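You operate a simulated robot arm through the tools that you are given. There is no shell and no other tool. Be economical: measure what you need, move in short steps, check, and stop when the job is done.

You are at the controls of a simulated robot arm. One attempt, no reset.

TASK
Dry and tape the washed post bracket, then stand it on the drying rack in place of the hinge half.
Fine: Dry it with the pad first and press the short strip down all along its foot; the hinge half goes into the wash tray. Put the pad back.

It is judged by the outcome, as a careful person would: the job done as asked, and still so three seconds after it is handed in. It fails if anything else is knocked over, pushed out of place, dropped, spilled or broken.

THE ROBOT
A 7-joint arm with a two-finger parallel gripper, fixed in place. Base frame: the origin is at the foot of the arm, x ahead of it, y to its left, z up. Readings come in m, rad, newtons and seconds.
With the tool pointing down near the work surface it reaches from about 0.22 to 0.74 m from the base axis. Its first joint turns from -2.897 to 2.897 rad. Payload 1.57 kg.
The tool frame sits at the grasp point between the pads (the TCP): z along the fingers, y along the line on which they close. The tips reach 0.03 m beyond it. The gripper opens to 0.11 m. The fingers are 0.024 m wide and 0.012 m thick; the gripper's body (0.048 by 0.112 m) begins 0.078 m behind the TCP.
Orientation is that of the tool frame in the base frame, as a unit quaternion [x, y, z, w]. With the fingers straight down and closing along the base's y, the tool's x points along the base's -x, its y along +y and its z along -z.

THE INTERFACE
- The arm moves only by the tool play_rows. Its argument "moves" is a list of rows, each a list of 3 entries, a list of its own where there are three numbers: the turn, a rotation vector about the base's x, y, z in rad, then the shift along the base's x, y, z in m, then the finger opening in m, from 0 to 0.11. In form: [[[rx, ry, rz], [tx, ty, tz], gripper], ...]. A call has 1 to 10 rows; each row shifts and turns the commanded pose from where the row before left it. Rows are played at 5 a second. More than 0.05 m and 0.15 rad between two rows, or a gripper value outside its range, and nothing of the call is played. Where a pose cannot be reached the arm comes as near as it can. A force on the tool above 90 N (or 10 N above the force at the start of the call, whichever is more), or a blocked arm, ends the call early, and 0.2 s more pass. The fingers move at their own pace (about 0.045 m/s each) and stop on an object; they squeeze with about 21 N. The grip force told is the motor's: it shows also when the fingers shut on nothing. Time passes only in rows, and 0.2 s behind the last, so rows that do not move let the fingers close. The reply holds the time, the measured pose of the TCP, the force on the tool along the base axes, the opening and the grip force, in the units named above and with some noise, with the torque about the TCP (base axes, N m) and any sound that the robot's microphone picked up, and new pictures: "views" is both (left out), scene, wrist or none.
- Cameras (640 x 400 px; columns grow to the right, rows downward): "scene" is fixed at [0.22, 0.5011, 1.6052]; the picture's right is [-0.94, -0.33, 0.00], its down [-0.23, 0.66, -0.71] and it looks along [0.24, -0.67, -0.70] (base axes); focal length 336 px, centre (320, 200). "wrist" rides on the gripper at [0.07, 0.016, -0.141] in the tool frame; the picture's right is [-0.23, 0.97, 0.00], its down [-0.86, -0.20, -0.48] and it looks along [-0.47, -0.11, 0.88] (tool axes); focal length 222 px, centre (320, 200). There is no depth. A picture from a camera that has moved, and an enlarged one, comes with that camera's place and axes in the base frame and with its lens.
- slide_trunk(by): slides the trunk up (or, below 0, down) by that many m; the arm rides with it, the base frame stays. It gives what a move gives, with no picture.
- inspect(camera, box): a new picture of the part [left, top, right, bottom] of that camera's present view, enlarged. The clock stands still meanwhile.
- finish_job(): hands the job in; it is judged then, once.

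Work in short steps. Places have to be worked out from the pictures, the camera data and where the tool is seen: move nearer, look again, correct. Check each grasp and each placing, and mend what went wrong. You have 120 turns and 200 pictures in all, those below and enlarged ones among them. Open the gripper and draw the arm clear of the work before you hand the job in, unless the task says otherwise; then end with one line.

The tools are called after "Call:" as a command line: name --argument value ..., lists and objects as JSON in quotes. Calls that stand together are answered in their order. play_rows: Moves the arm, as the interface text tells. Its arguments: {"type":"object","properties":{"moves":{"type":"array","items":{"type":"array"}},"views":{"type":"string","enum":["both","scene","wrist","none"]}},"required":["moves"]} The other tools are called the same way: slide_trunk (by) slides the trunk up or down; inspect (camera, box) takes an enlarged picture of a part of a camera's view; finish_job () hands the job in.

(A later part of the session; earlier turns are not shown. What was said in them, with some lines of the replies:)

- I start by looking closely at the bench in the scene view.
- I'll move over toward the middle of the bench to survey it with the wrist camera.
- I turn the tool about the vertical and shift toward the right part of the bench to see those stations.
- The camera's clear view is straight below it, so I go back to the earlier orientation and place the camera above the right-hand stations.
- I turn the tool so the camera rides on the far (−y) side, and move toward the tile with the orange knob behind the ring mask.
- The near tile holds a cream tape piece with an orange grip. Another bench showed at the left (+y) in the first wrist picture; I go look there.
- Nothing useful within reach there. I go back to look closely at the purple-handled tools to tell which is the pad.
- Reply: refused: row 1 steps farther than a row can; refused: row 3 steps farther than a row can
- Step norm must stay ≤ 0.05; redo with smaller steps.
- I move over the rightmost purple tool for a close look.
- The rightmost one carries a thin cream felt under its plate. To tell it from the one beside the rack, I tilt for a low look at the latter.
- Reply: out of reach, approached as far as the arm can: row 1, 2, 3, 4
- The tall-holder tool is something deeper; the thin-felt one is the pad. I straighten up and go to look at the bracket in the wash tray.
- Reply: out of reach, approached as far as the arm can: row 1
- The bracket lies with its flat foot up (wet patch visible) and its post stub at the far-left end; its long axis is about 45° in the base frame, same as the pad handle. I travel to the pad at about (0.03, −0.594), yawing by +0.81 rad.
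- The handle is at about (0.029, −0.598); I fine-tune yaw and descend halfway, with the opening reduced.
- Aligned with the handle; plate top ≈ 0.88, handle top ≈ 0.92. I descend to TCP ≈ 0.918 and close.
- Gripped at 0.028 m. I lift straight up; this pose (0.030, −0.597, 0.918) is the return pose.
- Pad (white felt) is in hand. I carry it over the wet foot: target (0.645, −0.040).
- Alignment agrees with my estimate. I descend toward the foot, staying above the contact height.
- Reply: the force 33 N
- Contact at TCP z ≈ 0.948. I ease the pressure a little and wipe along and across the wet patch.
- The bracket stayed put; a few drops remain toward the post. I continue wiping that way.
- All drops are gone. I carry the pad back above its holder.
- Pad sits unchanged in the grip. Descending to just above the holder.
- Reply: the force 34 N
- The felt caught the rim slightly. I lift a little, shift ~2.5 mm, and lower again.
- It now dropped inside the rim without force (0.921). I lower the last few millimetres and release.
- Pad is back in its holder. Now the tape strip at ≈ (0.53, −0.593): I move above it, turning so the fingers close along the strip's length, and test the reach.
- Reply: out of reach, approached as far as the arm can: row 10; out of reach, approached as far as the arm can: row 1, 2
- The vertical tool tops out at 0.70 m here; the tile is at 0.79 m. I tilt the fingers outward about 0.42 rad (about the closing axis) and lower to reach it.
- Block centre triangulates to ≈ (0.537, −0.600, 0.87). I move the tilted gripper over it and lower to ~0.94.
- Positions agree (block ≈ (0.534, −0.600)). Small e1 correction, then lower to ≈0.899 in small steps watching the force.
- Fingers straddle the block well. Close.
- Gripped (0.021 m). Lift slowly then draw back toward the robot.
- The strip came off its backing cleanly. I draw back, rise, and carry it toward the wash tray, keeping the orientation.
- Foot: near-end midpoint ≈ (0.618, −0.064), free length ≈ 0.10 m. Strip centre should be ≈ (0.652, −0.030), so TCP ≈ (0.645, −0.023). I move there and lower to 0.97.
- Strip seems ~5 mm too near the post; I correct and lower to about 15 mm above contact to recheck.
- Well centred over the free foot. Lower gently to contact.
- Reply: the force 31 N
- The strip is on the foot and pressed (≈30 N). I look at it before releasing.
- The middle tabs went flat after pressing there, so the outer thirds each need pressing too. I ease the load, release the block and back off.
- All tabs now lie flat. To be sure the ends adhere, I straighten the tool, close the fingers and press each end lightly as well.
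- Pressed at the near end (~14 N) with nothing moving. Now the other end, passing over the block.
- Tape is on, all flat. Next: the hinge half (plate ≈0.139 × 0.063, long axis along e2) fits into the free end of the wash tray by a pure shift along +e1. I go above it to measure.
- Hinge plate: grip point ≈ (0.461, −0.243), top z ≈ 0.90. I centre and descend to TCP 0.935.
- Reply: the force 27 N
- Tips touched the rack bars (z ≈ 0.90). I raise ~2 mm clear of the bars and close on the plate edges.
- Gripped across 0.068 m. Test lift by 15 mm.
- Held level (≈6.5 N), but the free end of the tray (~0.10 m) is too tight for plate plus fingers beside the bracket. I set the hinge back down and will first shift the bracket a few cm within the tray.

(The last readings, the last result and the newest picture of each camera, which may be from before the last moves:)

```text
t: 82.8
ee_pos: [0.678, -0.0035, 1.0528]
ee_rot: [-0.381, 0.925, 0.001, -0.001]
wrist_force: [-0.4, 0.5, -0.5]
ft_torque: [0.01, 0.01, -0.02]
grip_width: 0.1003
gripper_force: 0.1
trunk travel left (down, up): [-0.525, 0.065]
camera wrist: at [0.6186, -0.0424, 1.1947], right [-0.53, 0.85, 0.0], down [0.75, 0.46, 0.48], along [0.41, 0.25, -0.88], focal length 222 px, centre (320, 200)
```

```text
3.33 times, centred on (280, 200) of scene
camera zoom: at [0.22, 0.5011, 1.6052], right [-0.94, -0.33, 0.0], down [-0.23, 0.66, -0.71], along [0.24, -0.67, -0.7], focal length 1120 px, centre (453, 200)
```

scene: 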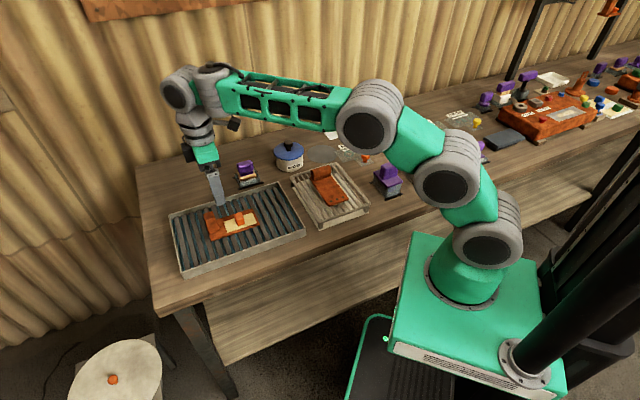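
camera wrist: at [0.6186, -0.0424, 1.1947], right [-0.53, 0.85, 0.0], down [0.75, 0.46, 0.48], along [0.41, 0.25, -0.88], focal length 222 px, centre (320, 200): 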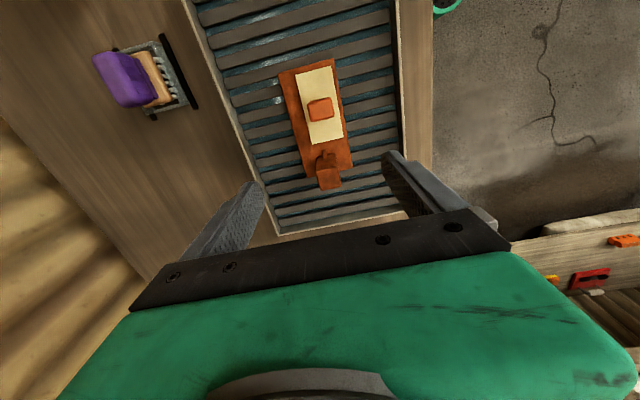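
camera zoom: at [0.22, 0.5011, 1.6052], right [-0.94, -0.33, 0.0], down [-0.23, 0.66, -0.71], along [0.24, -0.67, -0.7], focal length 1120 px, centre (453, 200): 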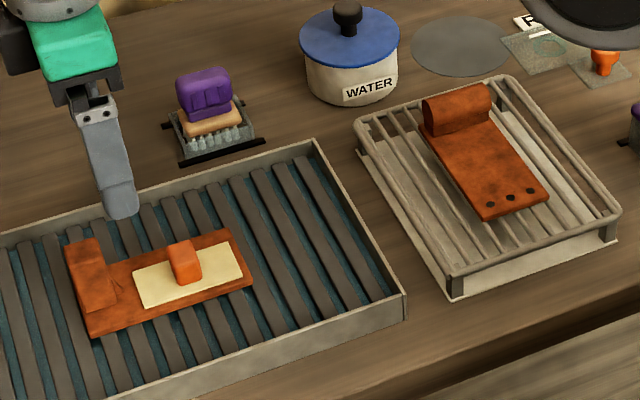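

Hinge is safely back. Now over the bracket's edges (TCP aligned, 0.085 m from its near end); I descend toward the slats.

Call:
play_rows --moves '[[[0, 0, 0], [0, 0, -0.045], 0.1], [[0, 0, 0], [0, 0, -0.045], 0.1], [[0, 0, 0], [0, 0, -0.035], 0.1]]' --views "wrist"

Call:
play_rows --moves '[[[0, 0, 0], [0, 0, -0.007], 0.1], [[0, 0, 0], [0, 0, -0.004], 0.1]]' --views "none"

Call:
inspect --camera "scene" --box '[190, 170, 290, 257]'

```text
t: 83.6
ee_pos: [0.6775, -0.0052, 0.9276]
ee_rot: [-0.381, 0.925, 0.0, 0.0]
wrist_force: [1.2, 0.1, 0.6]
ft_torque: [-0.03, 0.01, -0.01]
grip_width: 0.0998
gripper_force: 0.1
trunk travel left (down, up): [-0.525, 0.065]
camera wrist: at [0.6176, -0.0428, 1.0685], right [-0.52, 0.85, 0.0], down [0.75, 0.46, 0.48], along [0.41, 0.25, -0.88], focal length 222 px, centre (320, 200)
```

wrist: 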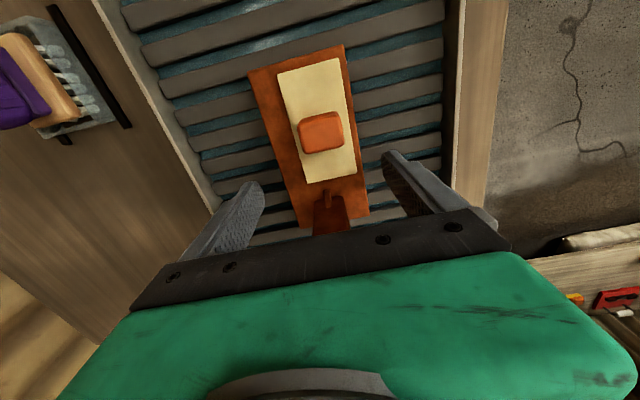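

```text
t: 84.2
ee_pos: [0.6783, -0.0041, 0.9166]
ee_rot: [-0.38, 0.925, 0.0, 0.0]
wrist_force: [0.3, 0.1, -0.3]
ft_torque: [-0.04, 0.05, 0.0]
grip_width: 0.0998
gripper_force: 0.1
trunk travel left (down, up): [-0.525, 0.065]
```

```text
4.60 times, centred on (240, 214) of scene
camera zoom: at [0.22, 0.5011, 1.6052], right [-0.94, -0.33, 0.0], down [-0.23, 0.66, -0.71], along [0.24, -0.67, -0.7], focal length 1545 px, centre (688, 138)
```

zoom: 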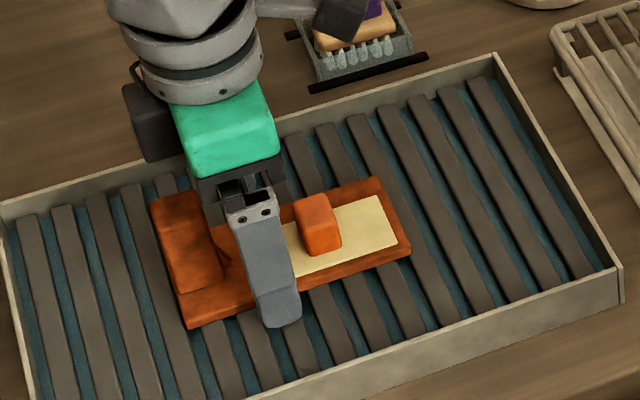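

Call:
play_rows --moves '[[[0, 0, 0], [0, 0, -0.002], 0.1], [[0, 0, 0], [0, 0, -0.002], 0.1]]' --views "none"

Call:
play_rows --moves '[[[0, 0, 0], [0, 0, -0.002], 0.1], [[0, 0, 0], [0, 0, -0.002], 0.1]]' --views "none"

```text
t: 84.8
ee_pos: [0.6771, -0.0045, 0.9132]
ee_rot: [-0.38, 0.925, 0.0, -0.001]
wrist_force: [0.3, -0.3, -0.3]
ft_torque: [0.05, -0.01, 0.04]
grip_width: 0.0999
gripper_force: 0.1
trunk travel left (down, up): [-0.525, 0.065]
```

```text
t: 85.4
ee_pos: [0.6762, -0.0045, 0.9121]
ee_rot: [-0.381, 0.925, -0.001, 0.002]
wrist_force: [-1.2, -0.8, 19.0]
ft_torque: [0.59, 1.01, 0.1]
grip_width: 0.1006
gripper_force: 0.2
trunk travel left (down, up): [-0.525, 0.065]
```

Slats felt at TCP ≈ 0.9125. Raise slightly and close on the plate edges, then a small lift.

Call:
play_rows --moves '[[[0, 0, 0], [0, 0, 0.005], 0.1], [[0, 0, 0], [0, 0, 0], 0.08], [[0, 0, 0], [0, 0, 0], 0.06], [[0, 0, 0], [0, 0, 0], 0.0], [[0, 0, 0], [0, 0, 0], 0.0], [[0, 0, 0], [0, 0, 0.004], 0.0], [[0, 0, 0], [0, 0, 0.008], 0.0], [[0, 0, 0], [0, 0, 0.012], 0.0]]' --views "wrist"

Call:
inspect --camera "scene" --box '[190, 170, 290, 257]'

```text
t: 87.2
ee_pos: [0.6774, -0.0052, 0.9363]
ee_rot: [-0.38, 0.925, 0.0, 0.0]
wrist_force: [0.8, 0.3, -7.3]
ft_torque: [0.03, -0.02, 0.01]
grip_width: 0.07
gripper_force: 20.7
trunk travel left (down, up): [-0.525, 0.065]
camera wrist: at [0.6184, -0.0432, 1.0782], right [-0.52, 0.85, 0.0], down [0.75, 0.46, 0.48], along [0.41, 0.25, -0.88], focal length 222 px, centre (320, 200)
```

wrist: 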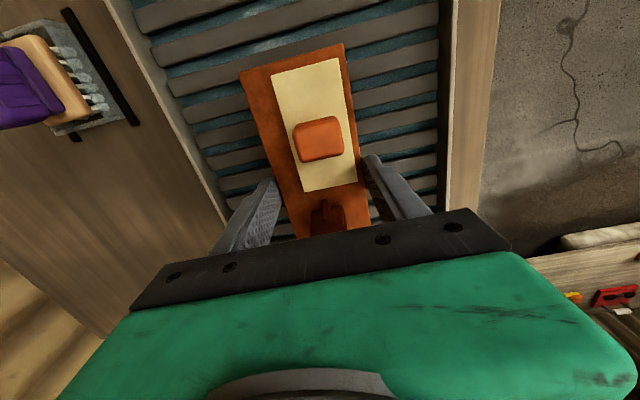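

```text
4.60 times, centred on (240, 214) of scene
camera zoom: at [0.22, 0.5011, 1.6052], right [-0.94, -0.33, 0.0], down [-0.23, 0.66, -0.71], along [0.24, -0.67, -0.7], focal length 1545 px, centre (688, 138)
```

zoom: 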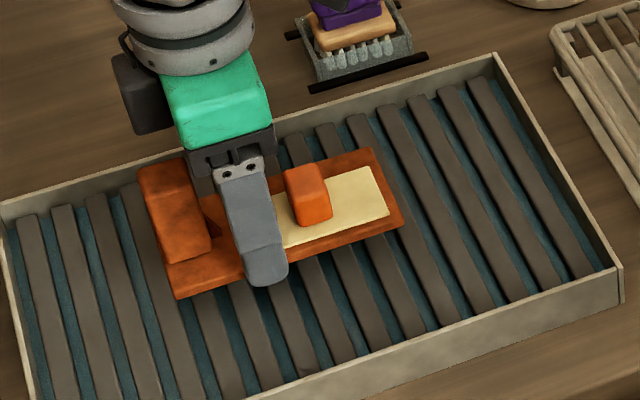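

Balanced and level. I shift it 40 mm along +e1 inside the tray and set it down.

Call:
play_rows --moves '[[[0, 0, 0], [0.014, 0.014, 0], 0.0], [[0, 0, 0], [0.014, 0.014, 0], 0.0], [[0, 0, 0], [0, 0, -0.012], 0.0], [[0, 0, 0], [0, 0, -0.007], 0.0], [[0, 0, 0], [0, 0, -0.003], 0.0]]' --views "none"

Call:
play_rows --moves '[[[0, 0, 0], [0, 0, -0.0015], 0.0], [[0, 0, 0], [0, 0, -0.001], 0.0]]' --views "none"

Call:
inspect --camera "scene" --box '[190, 170, 290, 257]'

```text
t: 88.4
ee_pos: [0.7054, 0.0227, 0.9161]
ee_rot: [-0.38, 0.925, 0.0, 0.0]
wrist_force: [0.4, 0.0, -6.0]
ft_torque: [0.0, 0.0, 0.02]
grip_width: 0.0698
gripper_force: 20.9
trunk travel left (down, up): [-0.525, 0.065]
```

```text
t: 89.0
ee_pos: [0.7057, 0.0226, 0.9119]
ee_rot: [-0.38, 0.925, 0.0, -0.001]
wrist_force: [0.4, -0.5, -6.2]
ft_torque: [0.01, 0.01, 0.04]
grip_width: 0.0697
gripper_force: 21.3
trunk travel left (down, up): [-0.525, 0.065]
```

```text
4.60 times, centred on (240, 214) of scene
camera zoom: at [0.22, 0.5011, 1.6052], right [-0.94, -0.33, 0.0], down [-0.23, 0.66, -0.71], along [0.24, -0.67, -0.7], focal length 1545 px, centre (688, 138)
```

zoom: 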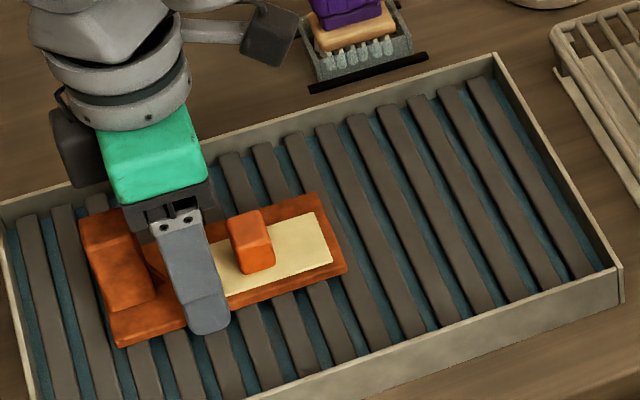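

Call:
play_rows --moves '[[[0, 0, 0], [0, 0, -0.0015], 0.0], [[0, 0, 0], [0, 0, -0.0005], 0.0]]' --views "none"

```text
t: 89.6
ee_pos: [0.706, 0.0233, 0.9113]
ee_rot: [-0.38, 0.925, -0.001, 0.001]
wrist_force: [0.6, -1.4, 3.5]
ft_torque: [-0.13, 0.55, 0.03]
grip_width: 0.0699
gripper_force: 21.5
trunk travel left (down, up): [-0.525, 0.065]
```

Resting. Release, rise, and go back over the hinge.

Call:
play_rows --moves '[[[0, 0, 0], [0, 0, 0.0015], 0.1], [[0, 0, 0], [0, 0, 0], 0.1], [[0, 0, 0], [0, 0, 0.04], 0.1], [[0, 0, 0], [0, 0, 0.045], 0.1], [[0, 0, 0], [0, 0, 0.04], 0.1], [[0, 0, -0.143], [-0.022, -0.024, 0], 0.1], [[0, 0, -0.143], [-0.022, -0.024, 0], 0.1], [[0, 0, -0.143], [-0.022, -0.024, 0], 0.1], [[0, 0, -0.143], [-0.022, -0.024, 0], 0.1], [[0, 0, -0.143], [-0.022, -0.024, 0], 0.1]]' --views "none"

Call:
play_rows --moves '[[[0, 0, -0.143], [-0.0225, -0.0241, 0], 0.1], [[0, 0, -0.143], [-0.0225, -0.0241, 0], 0.1], [[0, 0, -0.143], [-0.0225, -0.0241, 0], 0.1], [[0, 0, -0.143], [-0.0225, -0.0241, 0], 0.1], [[0, 0, -0.143], [-0.0225, -0.0241, 0], 0.1], [[0, 0, -0.143], [-0.0225, -0.0241, 0], 0.1]]' --views "wrist"

Call:
inspect --camera "scene" --box '[170, 150, 310, 270]'

```text
t: 91.8
ee_pos: [0.5951, -0.0979, 1.0389]
ee_rot: [-0.031, 1.0, 0.0, 0.0]
wrist_force: [0.4, 0.3, 0.1]
ft_torque: [0.01, 0.05, 0.02]
grip_width: 0.1
gripper_force: 0.1
trunk travel left (down, up): [-0.525, 0.065]
```

```text
t: 93.2
ee_pos: [0.4572, -0.2422, 1.0387]
ee_rot: [0.386, 0.922, 0.0, 0.0]
wrist_force: [0.1, 0.2, -1.3]
ft_torque: [-0.01, -0.02, 0.01]
grip_width: 0.1003
gripper_force: 0.1
trunk travel left (down, up): [-0.525, 0.065]
camera wrist: at [0.4229, -0.1837, 1.1803], right [0.85, 0.52, 0.0], down [0.46, -0.75, 0.48], along [0.25, -0.41, -0.88], focal length 222 px, centre (320, 200)
```

wrist: 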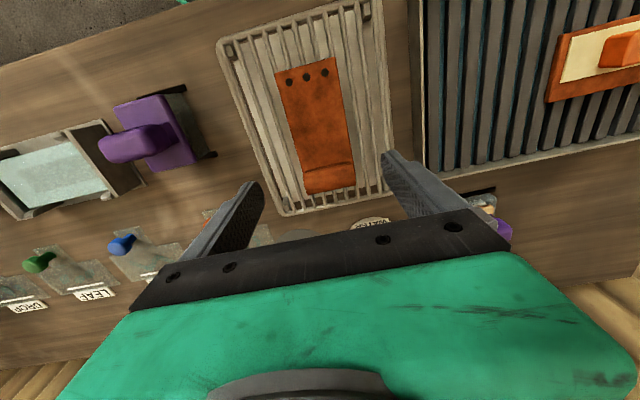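

```text
3.33 times, centred on (240, 210) of scene
camera zoom: at [0.22, 0.5011, 1.6052], right [-0.94, -0.33, 0.0], down [-0.23, 0.66, -0.71], along [0.24, -0.67, -0.7], focal length 1120 px, centre (587, 167)
```

zoom: 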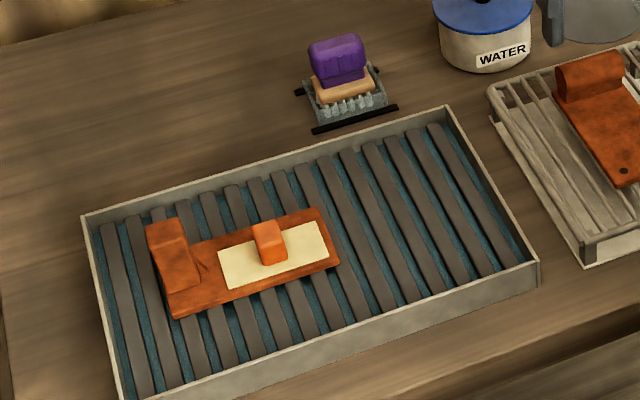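

Now grasp the hinge again at the same pose as before.

Call:
play_rows --moves '[[[0, 0, 0], [0.003, 0.0005, -0.035], 0.095], [[0, 0, 0], [0, 0, -0.035], 0.095], [[0, 0, 0], [0, 0, -0.025], 0.095], [[0, 0, 0], [0, 0, -0.0095], 0.095], [[0, 0, 0], [0, 0, 0], 0.07], [[0, 0, 0], [0, 0, 0], 0.05], [[0, 0, 0], [0, 0, 0], 0.0], [[0, 0, 0], [0, 0, 0], 0.0]]' --views "none"

Call:
inspect --camera "scene" --box '[290, 150, 370, 220]'

```text
t: 95.0
ee_pos: [0.4636, -0.2415, 0.9316]
ee_rot: [0.386, 0.923, 0.0, 0.0]
wrist_force: [-1.5, -0.5, -0.2]
ft_torque: [-0.1, -0.04, -0.06]
grip_width: 0.0678
gripper_force: 21.4
trunk travel left (down, up): [-0.525, 0.065]
```

```text
5.71 times, centred on (330, 185) of scene
camera zoom: at [0.22, 0.5011, 1.6052], right [-0.94, -0.33, 0.0], down [-0.23, 0.66, -0.71], along [0.24, -0.67, -0.7], focal length 1920 px, centre (263, 286)
```

zoom: 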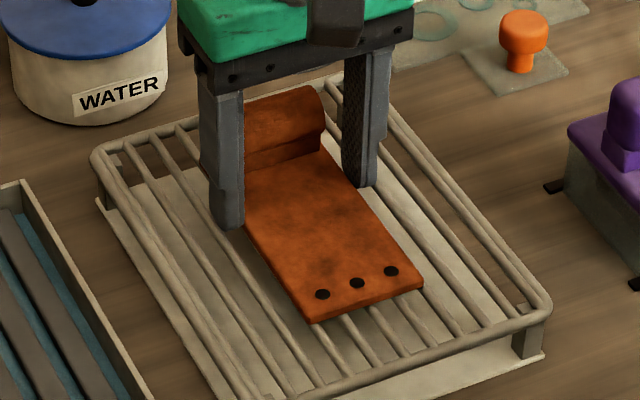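

Lift and carry along +e1 over the free end of the tray.

Call:
play_rows --moves '[[[0, 0, 0], [0, 0, 0.01], 0.0], [[0, 0, 0], [0, 0, 0.03], 0.0], [[0, 0, 0], [0, 0, 0.04], 0.0], [[0, 0, 0], [0.0276, 0.0276, 0], 0.0], [[0, 0, 0], [0.0276, 0.0276, 0], 0.0], [[0, 0, 0], [0.0276, 0.0276, 0], 0.0], [[0, 0, 0], [0.0276, 0.0276, 0], 0.0], [[0, 0, 0], [0.0276, 0.0276, 0], 0.0]]' --views "both"

Call:
inspect --camera "scene" --box '[170, 140, 310, 260]'

Call:
inspect --camera "wrist" --box '[200, 20, 480, 230]'

```text
t: 96.8
ee_pos: [0.6043, -0.1011, 1.0127]
ee_rot: [0.386, 0.923, -0.001, -0.001]
wrist_force: [0.2, -0.3, -5.4]
ft_torque: [0.06, -0.01, 0.01]
grip_width: 0.068
gripper_force: 20.8
trunk travel left (down, up): [-0.525, 0.065]
camera wrist: at [0.5681, -0.0408, 1.1552], right [0.85, 0.52, 0.0], down [0.46, -0.75, 0.48], along [0.25, -0.41, -0.88], focal length 222 px, centre (320, 200)
```

scene: 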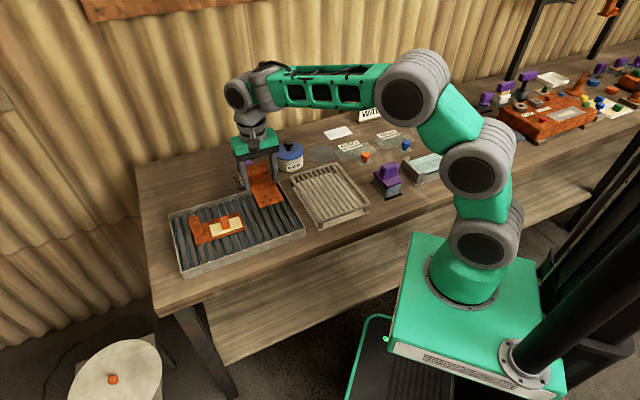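
wrist: 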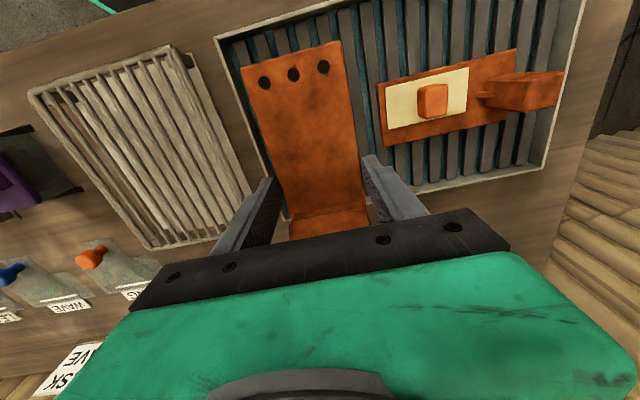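

```text
3.33 times, centred on (240, 200) of scene
camera zoom: at [0.22, 0.5011, 1.6052], right [-0.94, -0.33, 0.0], down [-0.23, 0.66, -0.71], along [0.24, -0.67, -0.7], focal length 1120 px, centre (587, 200)
```

zoom: 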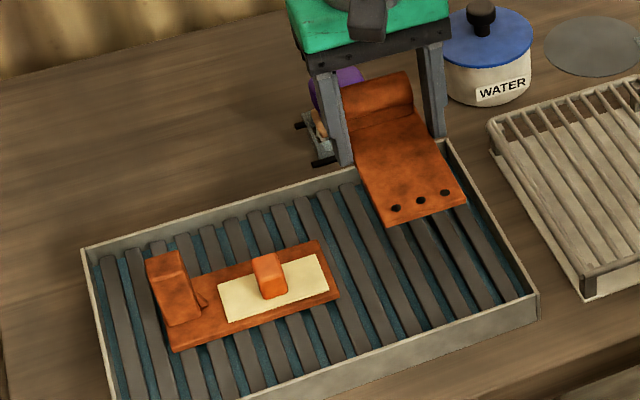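

```text
1.90 times, centred on (340, 125) of wrist
camera zoom: at [0.5681, -0.0408, 1.1552], right [0.85, 0.52, 0.0], down [0.46, -0.75, 0.48], along [0.25, -0.41, -0.88], focal length 423 px, centre (282, 343)
```

zoom: 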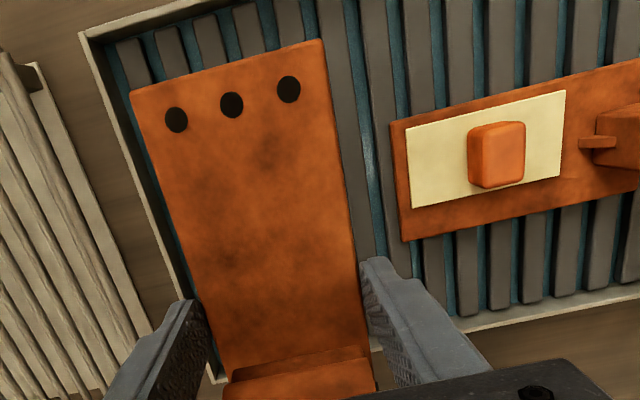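

Clearances look good on all sides. Lower into the tray.

Call:
play_rows --moves '[[[0, 0, 0], [0, 0, -0.035], 0.0], [[0, 0, 0], [0, 0, -0.035], 0.0], [[0, 0, 0], [0, 0, -0.018], 0.0]]' --views "wrist"

Call:
inspect --camera "scene" --box '[210, 140, 330, 240]'

```text
t: 97.6
ee_pos: [0.6016, -0.1004, 0.9245]
ee_rot: [0.386, 0.922, 0.0, 0.0]
wrist_force: [0.6, 0.4, -5.2]
ft_torque: [0.04, 0.02, 0.0]
grip_width: 0.0679
gripper_force: 20.8
trunk travel left (down, up): [-0.525, 0.065]
camera wrist: at [0.5663, -0.0412, 1.0656], right [0.85, 0.52, 0.0], down [0.46, -0.75, 0.48], along [0.25, -0.41, -0.88], focal length 222 px, centre (320, 200)
```

wrist: 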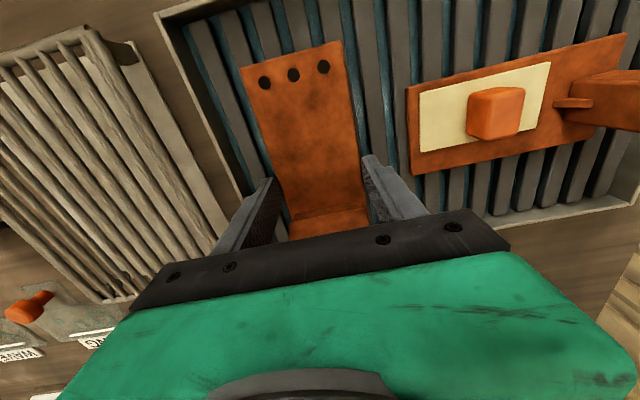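

```text
4.00 times, centred on (270, 190) of scene
camera zoom: at [0.22, 0.5011, 1.6052], right [-0.94, -0.33, 0.0], down [-0.23, 0.66, -0.71], along [0.24, -0.67, -0.7], focal length 1344 px, centre (520, 240)
```

zoom: 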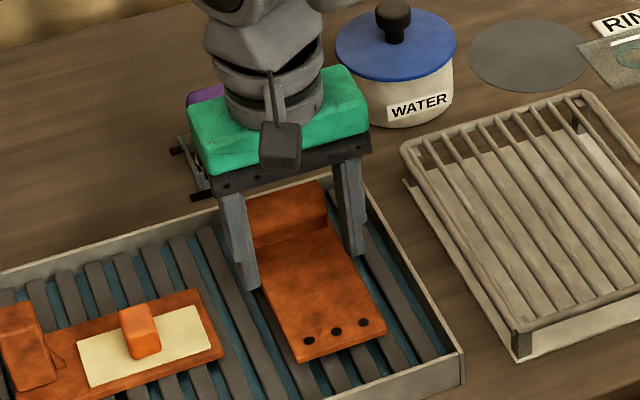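

Call:
play_rows --moves '[[[0, 0, 0], [0, 0, -0.004], 0.0], [[0, 0, 0], [0, 0, -0.003], 0.0], [[0, 0, 0], [0, 0, -0.002], 0.0]]' --views "none"

Call:
play_rows --moves '[[[0, 0, 0], [0, 0, -0.0015], 0.0], [[0, 0, 0], [0, 0, -0.0005], 0.0]]' --views "none"

```text
t: 98.4
ee_pos: [0.6015, -0.1016, 0.9164]
ee_rot: [0.386, 0.922, 0.0, 0.0]
wrist_force: [0.6, 0.2, -6.2]
ft_torque: [0.04, 0.0, 0.0]
grip_width: 0.0677
gripper_force: 21.0
trunk travel left (down, up): [-0.525, 0.065]
```

```text
t: 99.0
ee_pos: [0.603, -0.103, 0.9141]
ee_rot: [0.386, 0.923, 0.0, 0.0]
wrist_force: [-0.1, 0.2, -4.1]
ft_torque: [0.12, 0.09, -0.04]
grip_width: 0.0679
gripper_force: 20.7
trunk travel left (down, up): [-0.525, 0.065]
```

Nearly resting (load dropping). One more half-millimetre step, then release and rise.

Call:
play_rows --moves '[[[0, 0, 0], [0, 0, -0.0008], 0.0], [[0, 0, 0], [0, 0, 0], 0.0], [[0, 0, 0], [0, 0, 0], 0.08], [[0, 0, 0], [0, 0, 0], 0.08], [[0, 0, 0], [0, 0, 0.04], 0.08], [[0, 0, 0], [0, 0, 0.045], 0.09], [[0, 0, 0], [0, 0, 0.045], 0.1]]' --views "both"

Call:
inspect --camera "scene" --box '[170, 140, 380, 260]'

```text
t: 100.6
ee_pos: [0.5997, -0.1044, 1.0438]
ee_rot: [0.386, 0.923, 0.0, -0.001]
wrist_force: [-0.4, -0.1, 0.8]
ft_torque: [0.0, 0.01, -0.04]
grip_width: 0.1001
gripper_force: 0.1
trunk travel left (down, up): [-0.525, 0.065]
camera wrist: at [0.564, -0.044, 1.1859], right [0.85, 0.52, 0.0], down [0.46, -0.75, 0.48], along [0.25, -0.41, -0.88], focal length 222 px, centre (320, 200)
```

scene: 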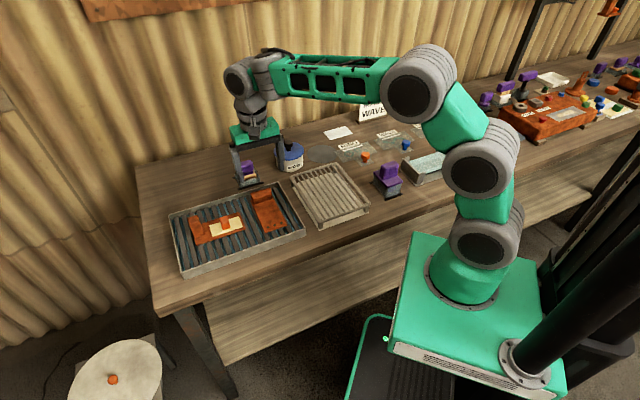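
wrist: 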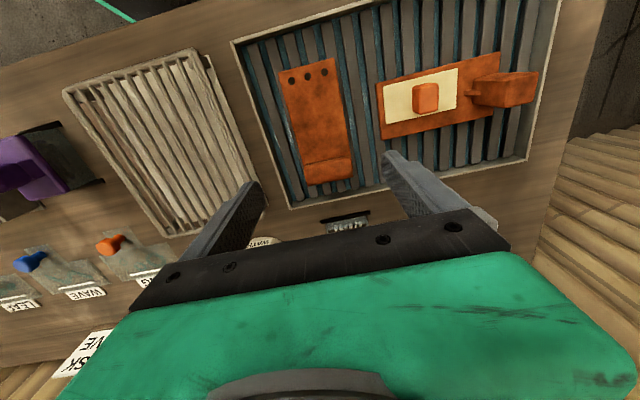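

```text
3.05 times, centred on (275, 200) of scene
camera zoom: at [0.22, 0.5011, 1.6052], right [-0.94, -0.33, 0.0], down [-0.23, 0.66, -0.71], along [0.24, -0.67, -0.7], focal length 1024 px, centre (457, 200)
```

zoom: 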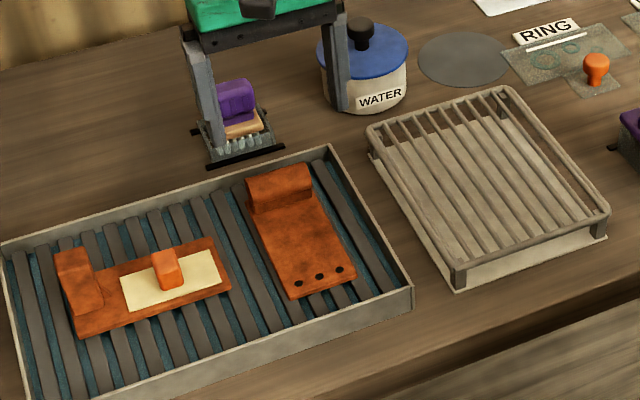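

Hinge half rests in the wash tray. Now over to the bracket with the fingers across its foot again.

Call:
play_rows --moves '[[[0, 0, 0.143], [0.0105, 0.0127, 0], 0.1], [[0, 0, 0.143], [0.0105, 0.0127, 0], 0.1], [[0, 0, 0.143], [0.0105, 0.0127, 0], 0.1], [[0, 0, 0.143], [0.0105, 0.0127, 0], 0.1], [[0, 0, 0.143], [0.0105, 0.0127, 0], 0.1], [[0, 0, 0.143], [0.0105, 0.0127, 0], 0.1], [[0, 0, 0.143], [0.0105, 0.0127, 0], 0.1], [[0, 0, 0.143], [0.0105, 0.0127, 0], 0.1], [[0, 0, 0.143], [0.0105, 0.0127, 0], 0.1], [[0, 0, 0.143], [0.0105, 0.0127, 0], 0.1]]' --views "none"

Call:
play_rows --moves '[[[0, 0, 0.143], [0, 0, 0], 0.1], [[0, 0, 0], [0, 0, -0.04], 0.1], [[0, 0, 0], [0, 0, -0.03], 0.1]]' --views "wrist"

Call:
inspect --camera "wrist" --box '[200, 40, 440, 220]'

```text
t: 102.8
ee_pos: [0.7068, 0.0253, 1.0451]
ee_rot: [-0.315, 0.949, 0.0, 0.0]
wrist_force: [0.6, 0.2, 1.1]
ft_torque: [0.0, -0.02, 0.0]
grip_width: 0.1002
gripper_force: 0.0
trunk travel left (down, up): [-0.525, 0.065]
```

```text
t: 103.6
ee_pos: [0.7063, 0.023, 0.9734]
ee_rot: [-0.38, 0.925, 0.001, -0.001]
wrist_force: [-0.6, 0.5, -0.1]
ft_torque: [-0.02, 0.0, 0.05]
grip_width: 0.0999
gripper_force: 0.0
trunk travel left (down, up): [-0.525, 0.065]
camera wrist: at [0.647, -0.0145, 1.1145], right [-0.52, 0.85, 0.0], down [0.75, 0.46, 0.48], along [0.41, 0.25, -0.88], focal length 222 px, centre (320, 200)
```

wrist: 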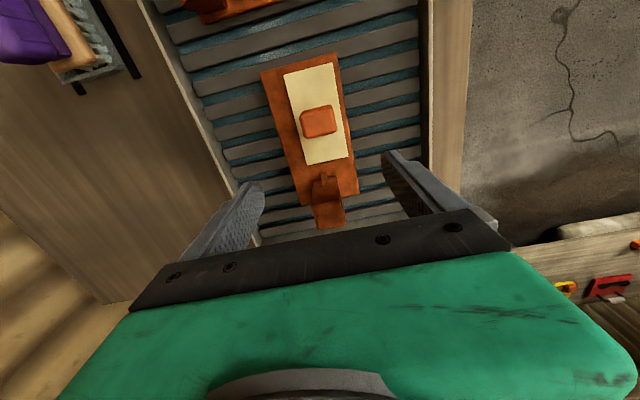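

```text
2.22 times, centred on (320, 130) of wrist
camera zoom: at [0.647, -0.0145, 1.1145], right [-0.52, 0.85, 0.0], down [0.75, 0.46, 0.48], along [0.41, 0.25, -0.88], focal length 494 px, centre (320, 356)
```

zoom: 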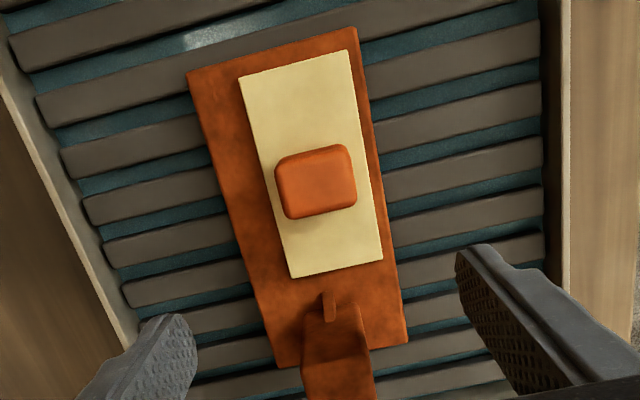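

Same relative alignment as the earlier good grasp. Descend and grip.

Call:
play_rows --moves '[[[0, 0, 0], [0, 0, -0.035], 0.1], [[0, 0, 0], [0, 0, -0.02], 0.1], [[0, 0, 0], [0, 0, -0.004], 0.1], [[0, 0, 0], [0, 0, 0], 0.08], [[0, 0, 0], [0, 0, 0], 0.06], [[0, 0, 0], [0, 0, 0], 0.0], [[0, 0, 0], [0, 0, 0], 0.0], [[0, 0, 0], [0, 0, 0.005], 0.0], [[0, 0, 0], [0, 0, 0.02], 0.0]]' --views "wrist"

Call:
inspect --camera "scene" --box '[170, 160, 310, 260]'

```text
t: 105.6
ee_pos: [0.7058, 0.0244, 0.9397]
ee_rot: [-0.38, 0.925, 0.0, -0.001]
wrist_force: [-1.2, -0.8, -7.7]
ft_torque: [0.01, 0.0, -0.02]
grip_width: 0.0698
gripper_force: 20.6
trunk travel left (down, up): [-0.525, 0.065]
camera wrist: at [0.6473, -0.014, 1.0811], right [-0.52, 0.85, 0.0], down [0.75, 0.46, 0.48], along [0.41, 0.25, -0.88], focal length 222 px, centre (320, 200)
```

wrist: 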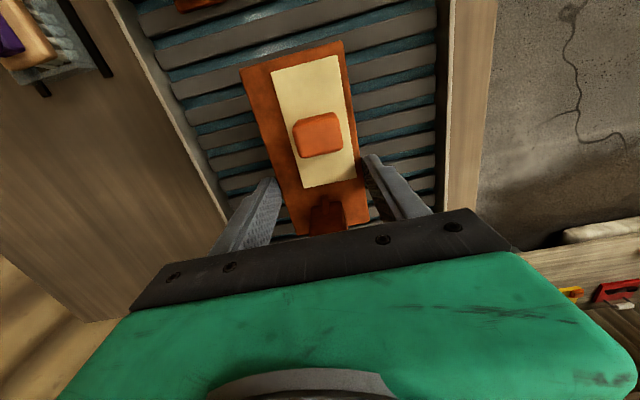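

```text
4.00 times, centred on (240, 210) of scene
camera zoom: at [0.22, 0.5011, 1.6052], right [-0.94, -0.33, 0.0], down [-0.23, 0.66, -0.71], along [0.24, -0.67, -0.7], focal length 1344 px, centre (640, 160)
```

zoom: 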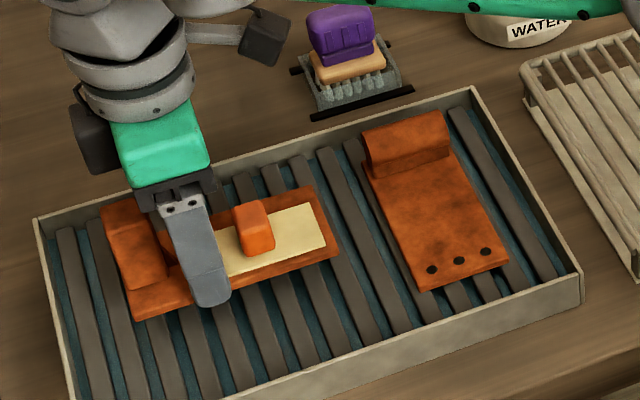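

Bracket held level. Lift high and carry to the rack, turning −90° so it lies as the hinge did.

Call:
play_rows --moves '[[[0, 0, 0], [0, 0, 0.045], 0.0], [[0, 0, 0], [0, 0, 0.045], 0.0], [[0, 0, -0.1427], [-0.022, -0.0242, 0], 0.0], [[0, 0, -0.1427], [-0.022, -0.0242, 0], 0.0], [[0, 0, -0.1427], [-0.022, -0.0242, 0], 0.0], [[0, 0, -0.1427], [-0.022, -0.0242, 0], 0.0], [[0, 0, -0.1427], [-0.022, -0.0242, 0], 0.0], [[0, 0, -0.1427], [-0.022, -0.0242, 0], 0.0]]' --views "none"

Call:
play_rows --moves '[[[0, 0, -0.1427], [-0.022, -0.0242, 0], 0.0], [[0, 0, -0.1427], [-0.022, -0.0242, 0], 0.0], [[0, 0, -0.1427], [-0.022, -0.0242, 0], 0.0], [[0, 0, -0.1427], [-0.022, -0.0242, 0], 0.0], [[0, 0, -0.1427], [-0.022, -0.0242, 0], 0.0], [[0, 0, 0], [0, 0, -0.03], 0.0]]' --views "both"

Call:
inspect --camera "scene" --box '[270, 130, 390, 240]'

Call:
inspect --camera "wrist" --box '[180, 20, 460, 230]'

```text
t: 107.4
ee_pos: [0.5746, -0.1211, 1.0281]
ee_rot: [0.04, 0.999, 0.0, 0.0]
wrist_force: [-0.3, -0.7, -6.8]
ft_torque: [0.0, -0.01, 0.0]
grip_width: 0.0699
gripper_force: 21.4
trunk travel left (down, up): [-0.525, 0.065]
```

```text
t: 108.8
ee_pos: [0.4653, -0.2417, 0.9977]
ee_rot: [0.386, 0.923, -0.001, -0.001]
wrist_force: [-0.1, -0.2, -6.9]
ft_torque: [0.0, -0.02, 0.01]
grip_width: 0.0697
gripper_force: 21.1
trunk travel left (down, up): [-0.525, 0.065]
camera wrist: at [0.4291, -0.1822, 1.1382], right [0.85, 0.52, 0.0], down [0.46, -0.75, 0.48], along [0.25, -0.41, -0.88], focal length 222 px, centre (320, 200)
```

scene: 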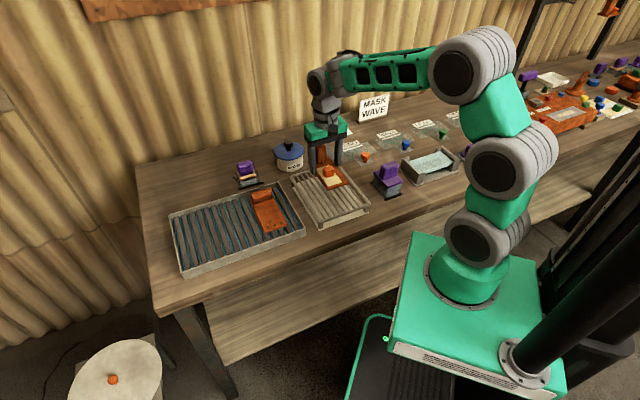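
wrist: 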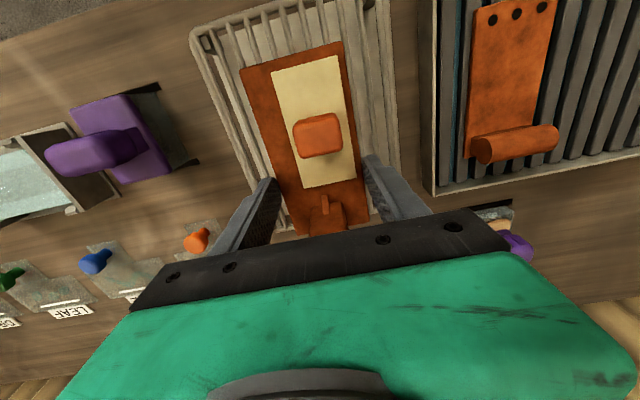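

```text
3.64 times, centred on (330, 185) of scene
camera zoom: at [0.22, 0.5011, 1.6052], right [-0.94, -0.33, 0.0], down [-0.23, 0.66, -0.71], along [0.24, -0.67, -0.7], focal length 1222 px, centre (284, 254)
```

zoom: 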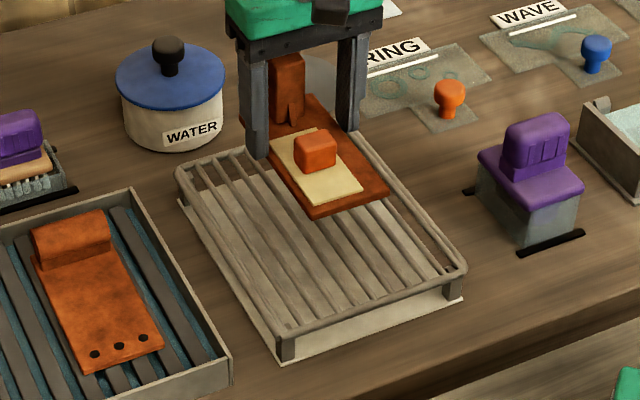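

```text
1.90 times, centred on (320, 125) of wrist
camera zoom: at [0.4291, -0.1822, 1.1382], right [0.85, 0.52, 0.0], down [0.46, -0.75, 0.48], along [0.25, -0.41, -0.88], focal length 423 px, centre (320, 343)
```

zoom: 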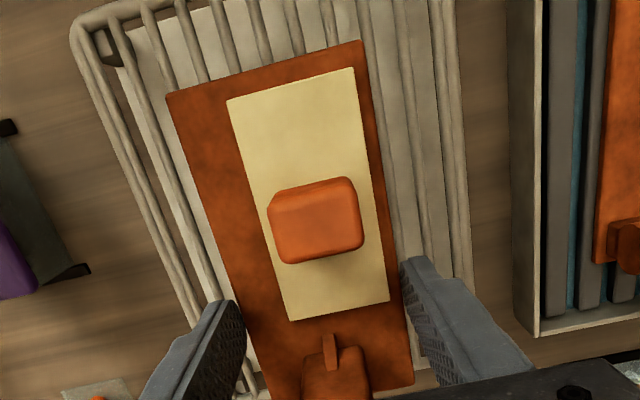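

Positioned over the rack like the hinge was. Lower to near contact.

Call:
play_rows --moves '[[[0, 0, 0], [-0.001, 0, -0.03], 0.0], [[0, 0, 0], [0, 0, -0.02], 0.0], [[0, 0, 0], [0, 0, -0.01], 0.0]]' --views "none"

Call:
play_rows --moves '[[[0, 0, 0], [0, 0, -0.0025], 0.0], [[0, 0, 0], [0, 0, -0.0015], 0.0]]' --views "none"

Call:
inspect --camera "scene" --box '[270, 130, 390, 240]'

```text
t: 109.6
ee_pos: [0.4628, -0.241, 0.9379]
ee_rot: [0.385, 0.923, -0.001, 0.0]
wrist_force: [-0.3, -0.2, -6.5]
ft_torque: [0.03, -0.03, 0.01]
grip_width: 0.0697
gripper_force: 21.3
trunk travel left (down, up): [-0.525, 0.065]
```

```text
t: 110.2
ee_pos: [0.465, -0.2409, 0.9346]
ee_rot: [0.385, 0.923, 0.0, 0.0]
wrist_force: [1.0, 0.1, -6.8]
ft_torque: [-0.05, -0.03, -0.01]
grip_width: 0.0699
gripper_force: 21.2
trunk travel left (down, up): [-0.525, 0.065]
```

```text
3.64 times, centred on (330, 185) of scene
camera zoom: at [0.22, 0.5011, 1.6052], right [-0.94, -0.33, 0.0], down [-0.23, 0.66, -0.71], along [0.24, -0.67, -0.7], focal length 1222 px, centre (284, 254)
```

zoom: 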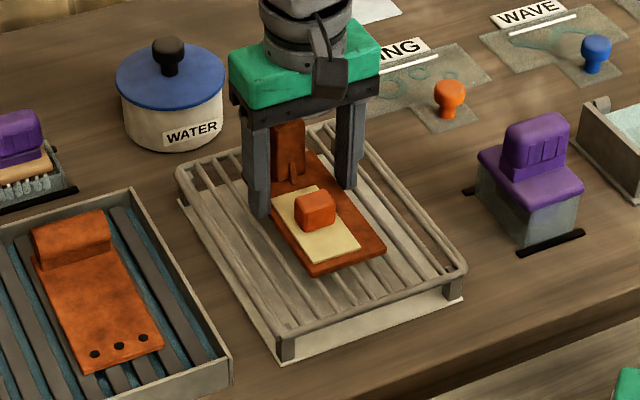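

Call:
play_rows --moves '[[[0, 0, 0], [0, 0, -0.0015], 0.0], [[0, 0, 0], [0, 0, -0.001], 0.0]]' --views "none"

Call:
play_rows --moves '[[[0, 0, 0], [0, 0, -0.001], 0.0], [[0, 0, 0], [0, 0, 0], 0.0]]' --views "none"

```text
t: 110.8
ee_pos: [0.4646, -0.2422, 0.9333]
ee_rot: [0.385, 0.923, 0.0, 0.001]
wrist_force: [-0.7, 4.1, 6.9]
ft_torque: [0.41, 0.47, -0.1]
grip_width: 0.0697
gripper_force: 21.0
trunk travel left (down, up): [-0.525, 0.065]
```

```text
t: 111.4
ee_pos: [0.4633, -0.2418, 0.9338]
ee_rot: [0.385, 0.923, -0.001, 0.003]
wrist_force: [-0.1, 2.4, 15.9]
ft_torque: [0.06, -0.01, 0.07]
grip_width: 0.07
gripper_force: 21.1
trunk travel left (down, up): [-0.525, 0.065]
```

Firmly seated on the bars. Release, rise clear and check.

Call:
play_rows --moves '[[[0, 0, 0], [0, 0, 0.0015], 0.0], [[0, 0, 0], [0, 0, 0], 0.09], [[0, 0, 0], [0, 0, 0], 0.095], [[0, 0, 0], [0, 0, 0.04], 0.095], [[0, 0, 0], [0, 0, 0.045], 0.1], [[0, 0, 0], [0, 0, 0.045], 0.1], [[0, 0, 0], [-0.03, 0.035, 0.02], 0.1], [[0, 0, 0], [-0.03, 0.035, 0.02], 0.1], [[0, 0, 0], [-0.03, 0.035, 0.02], 0.1]]' --views "both"

Call:
inspect --camera "scene" --box '[160, 120, 390, 260]'

Call:
inspect --camera "scene" --box '[280, 140, 380, 230]'

Call:
inspect --camera "scene" --box '[360, 90, 540, 210]'

```text
refused: row 7 steps farther than a row can; nothing moved
```

```text
2.78 times, centred on (275, 190) of scene
camera zoom: at [0.22, 0.5011, 1.6052], right [-0.94, -0.33, 0.0], down [-0.23, 0.66, -0.71], along [0.24, -0.67, -0.7], focal length 935 px, centre (445, 228)
```

zoom: 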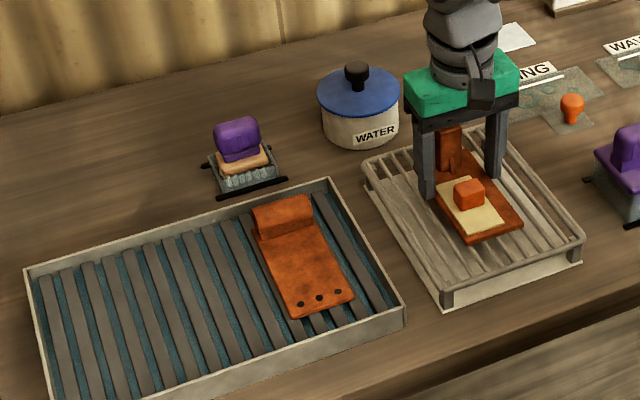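

```text
4.44 times, centred on (330, 185) of scene
camera zoom: at [0.22, 0.5011, 1.6052], right [-0.94, -0.33, 0.0], down [-0.23, 0.66, -0.71], along [0.24, -0.67, -0.7], focal length 1493 px, centre (276, 267)
```

zoom: 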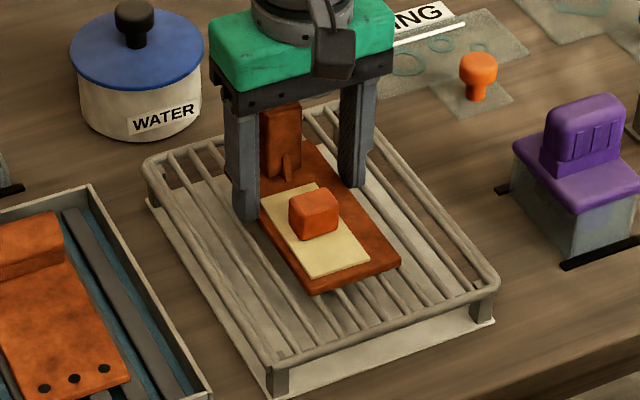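

```text
3.33 times, centred on (450, 150) of scene
camera zoom: at [0.22, 0.5011, 1.6052], right [-0.94, -0.33, 0.0], down [-0.23, 0.66, -0.71], along [0.24, -0.67, -0.7], focal length 1120 px, centre (-113, 367)
```

zoom: 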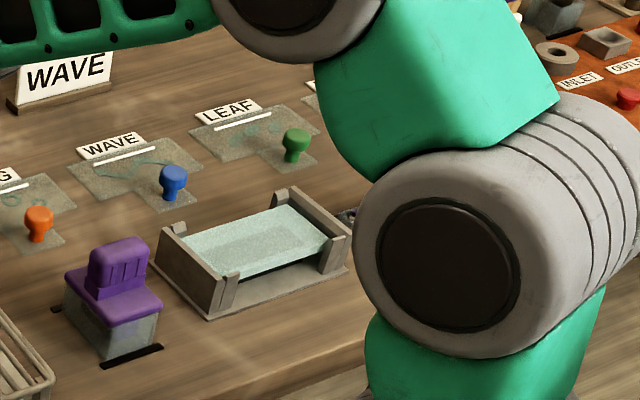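

The call was refused for step size; repeat with smaller retreat steps.

Call:
play_rows --moves '[[[0, 0, 0], [0, 0, 0.0015], 0.0], [[0, 0, 0], [0, 0, 0], 0.09], [[0, 0, 0], [0, 0, 0], 0.095], [[0, 0, 0], [0, 0, 0.04], 0.095], [[0, 0, 0], [0, 0, 0.045], 0.1], [[0, 0, 0], [0, 0, 0.045], 0.1], [[0, 0, 0], [-0.02, 0.035, 0.02], 0.1], [[0, 0, 0], [-0.02, 0.035, 0.02], 0.1], [[0, 0, 0], [-0.02, 0.035, 0.02], 0.1], [[0, 0, 0], [-0.02, 0.035, 0.02], 0.1]]' --views "both"

Call:
inspect --camera "scene" --box '[160, 120, 390, 260]'

Call:
inspect --camera "scene" --box '[280, 140, 380, 230]'

Call:
inspect --camera "scene" --box '[360, 90, 540, 210]'

```text
t: 113.6
ee_pos: [0.3824, -0.1012, 1.143]
ee_rot: [0.385, 0.923, 0.0, -0.001]
wrist_force: [0.8, -0.6, 0.5]
ft_torque: [0.01, 0.0, -0.05]
grip_width: 0.1001
gripper_force: 0.1
trunk travel left (down, up): [-0.525, 0.065]
camera wrist: at [0.345, -0.0405, 1.2842], right [0.85, 0.52, 0.0], down [0.46, -0.75, 0.48], along [0.25, -0.41, -0.88], focal length 222 px, centre (320, 200)
```

scene: 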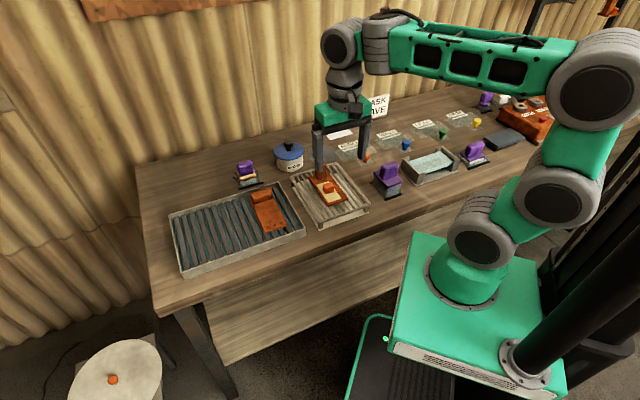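
wrist: 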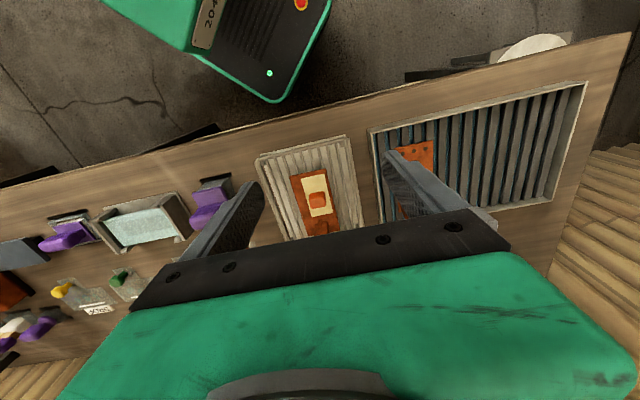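

```text
2.78 times, centred on (275, 190) of scene
camera zoom: at [0.22, 0.5011, 1.6052], right [-0.94, -0.33, 0.0], down [-0.23, 0.66, -0.71], along [0.24, -0.67, -0.7], focal length 935 px, centre (445, 228)
```

zoom: 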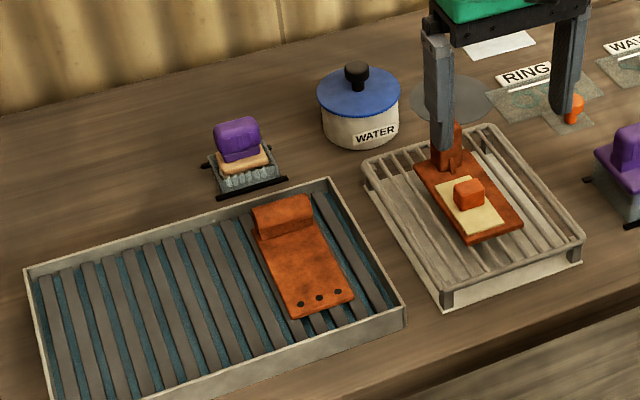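

```text
4.44 times, centred on (330, 185) of scene
camera zoom: at [0.22, 0.5011, 1.6052], right [-0.94, -0.33, 0.0], down [-0.23, 0.66, -0.71], along [0.24, -0.67, -0.7], focal length 1493 px, centre (276, 267)
```

zoom: 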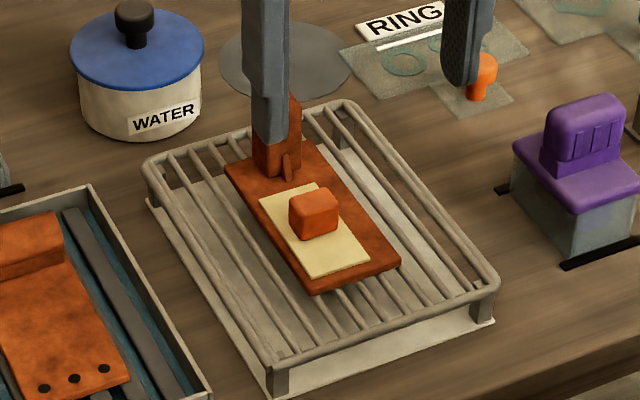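

```text
3.33 times, centred on (450, 150) of scene
camera zoom: at [0.22, 0.5011, 1.6052], right [-0.94, -0.33, 0.0], down [-0.23, 0.66, -0.71], along [0.24, -0.67, -0.7], focal length 1120 px, centre (-113, 367)
```

zoom: 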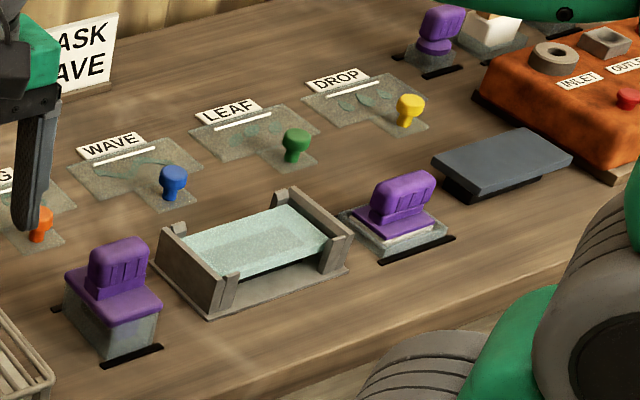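

The taped bracket stands on the rack, the hinge half is in the wash tray, the pad is in its holder, and nothing else has moved. The gripper is open and clear, so I hand in.

Call:
finish_job

```text
The job is handed in.
```

The post bracket is dried, taped along its foot and standing on the drying rack; the hinge half is in the wash tray and the pad is back in its holder.
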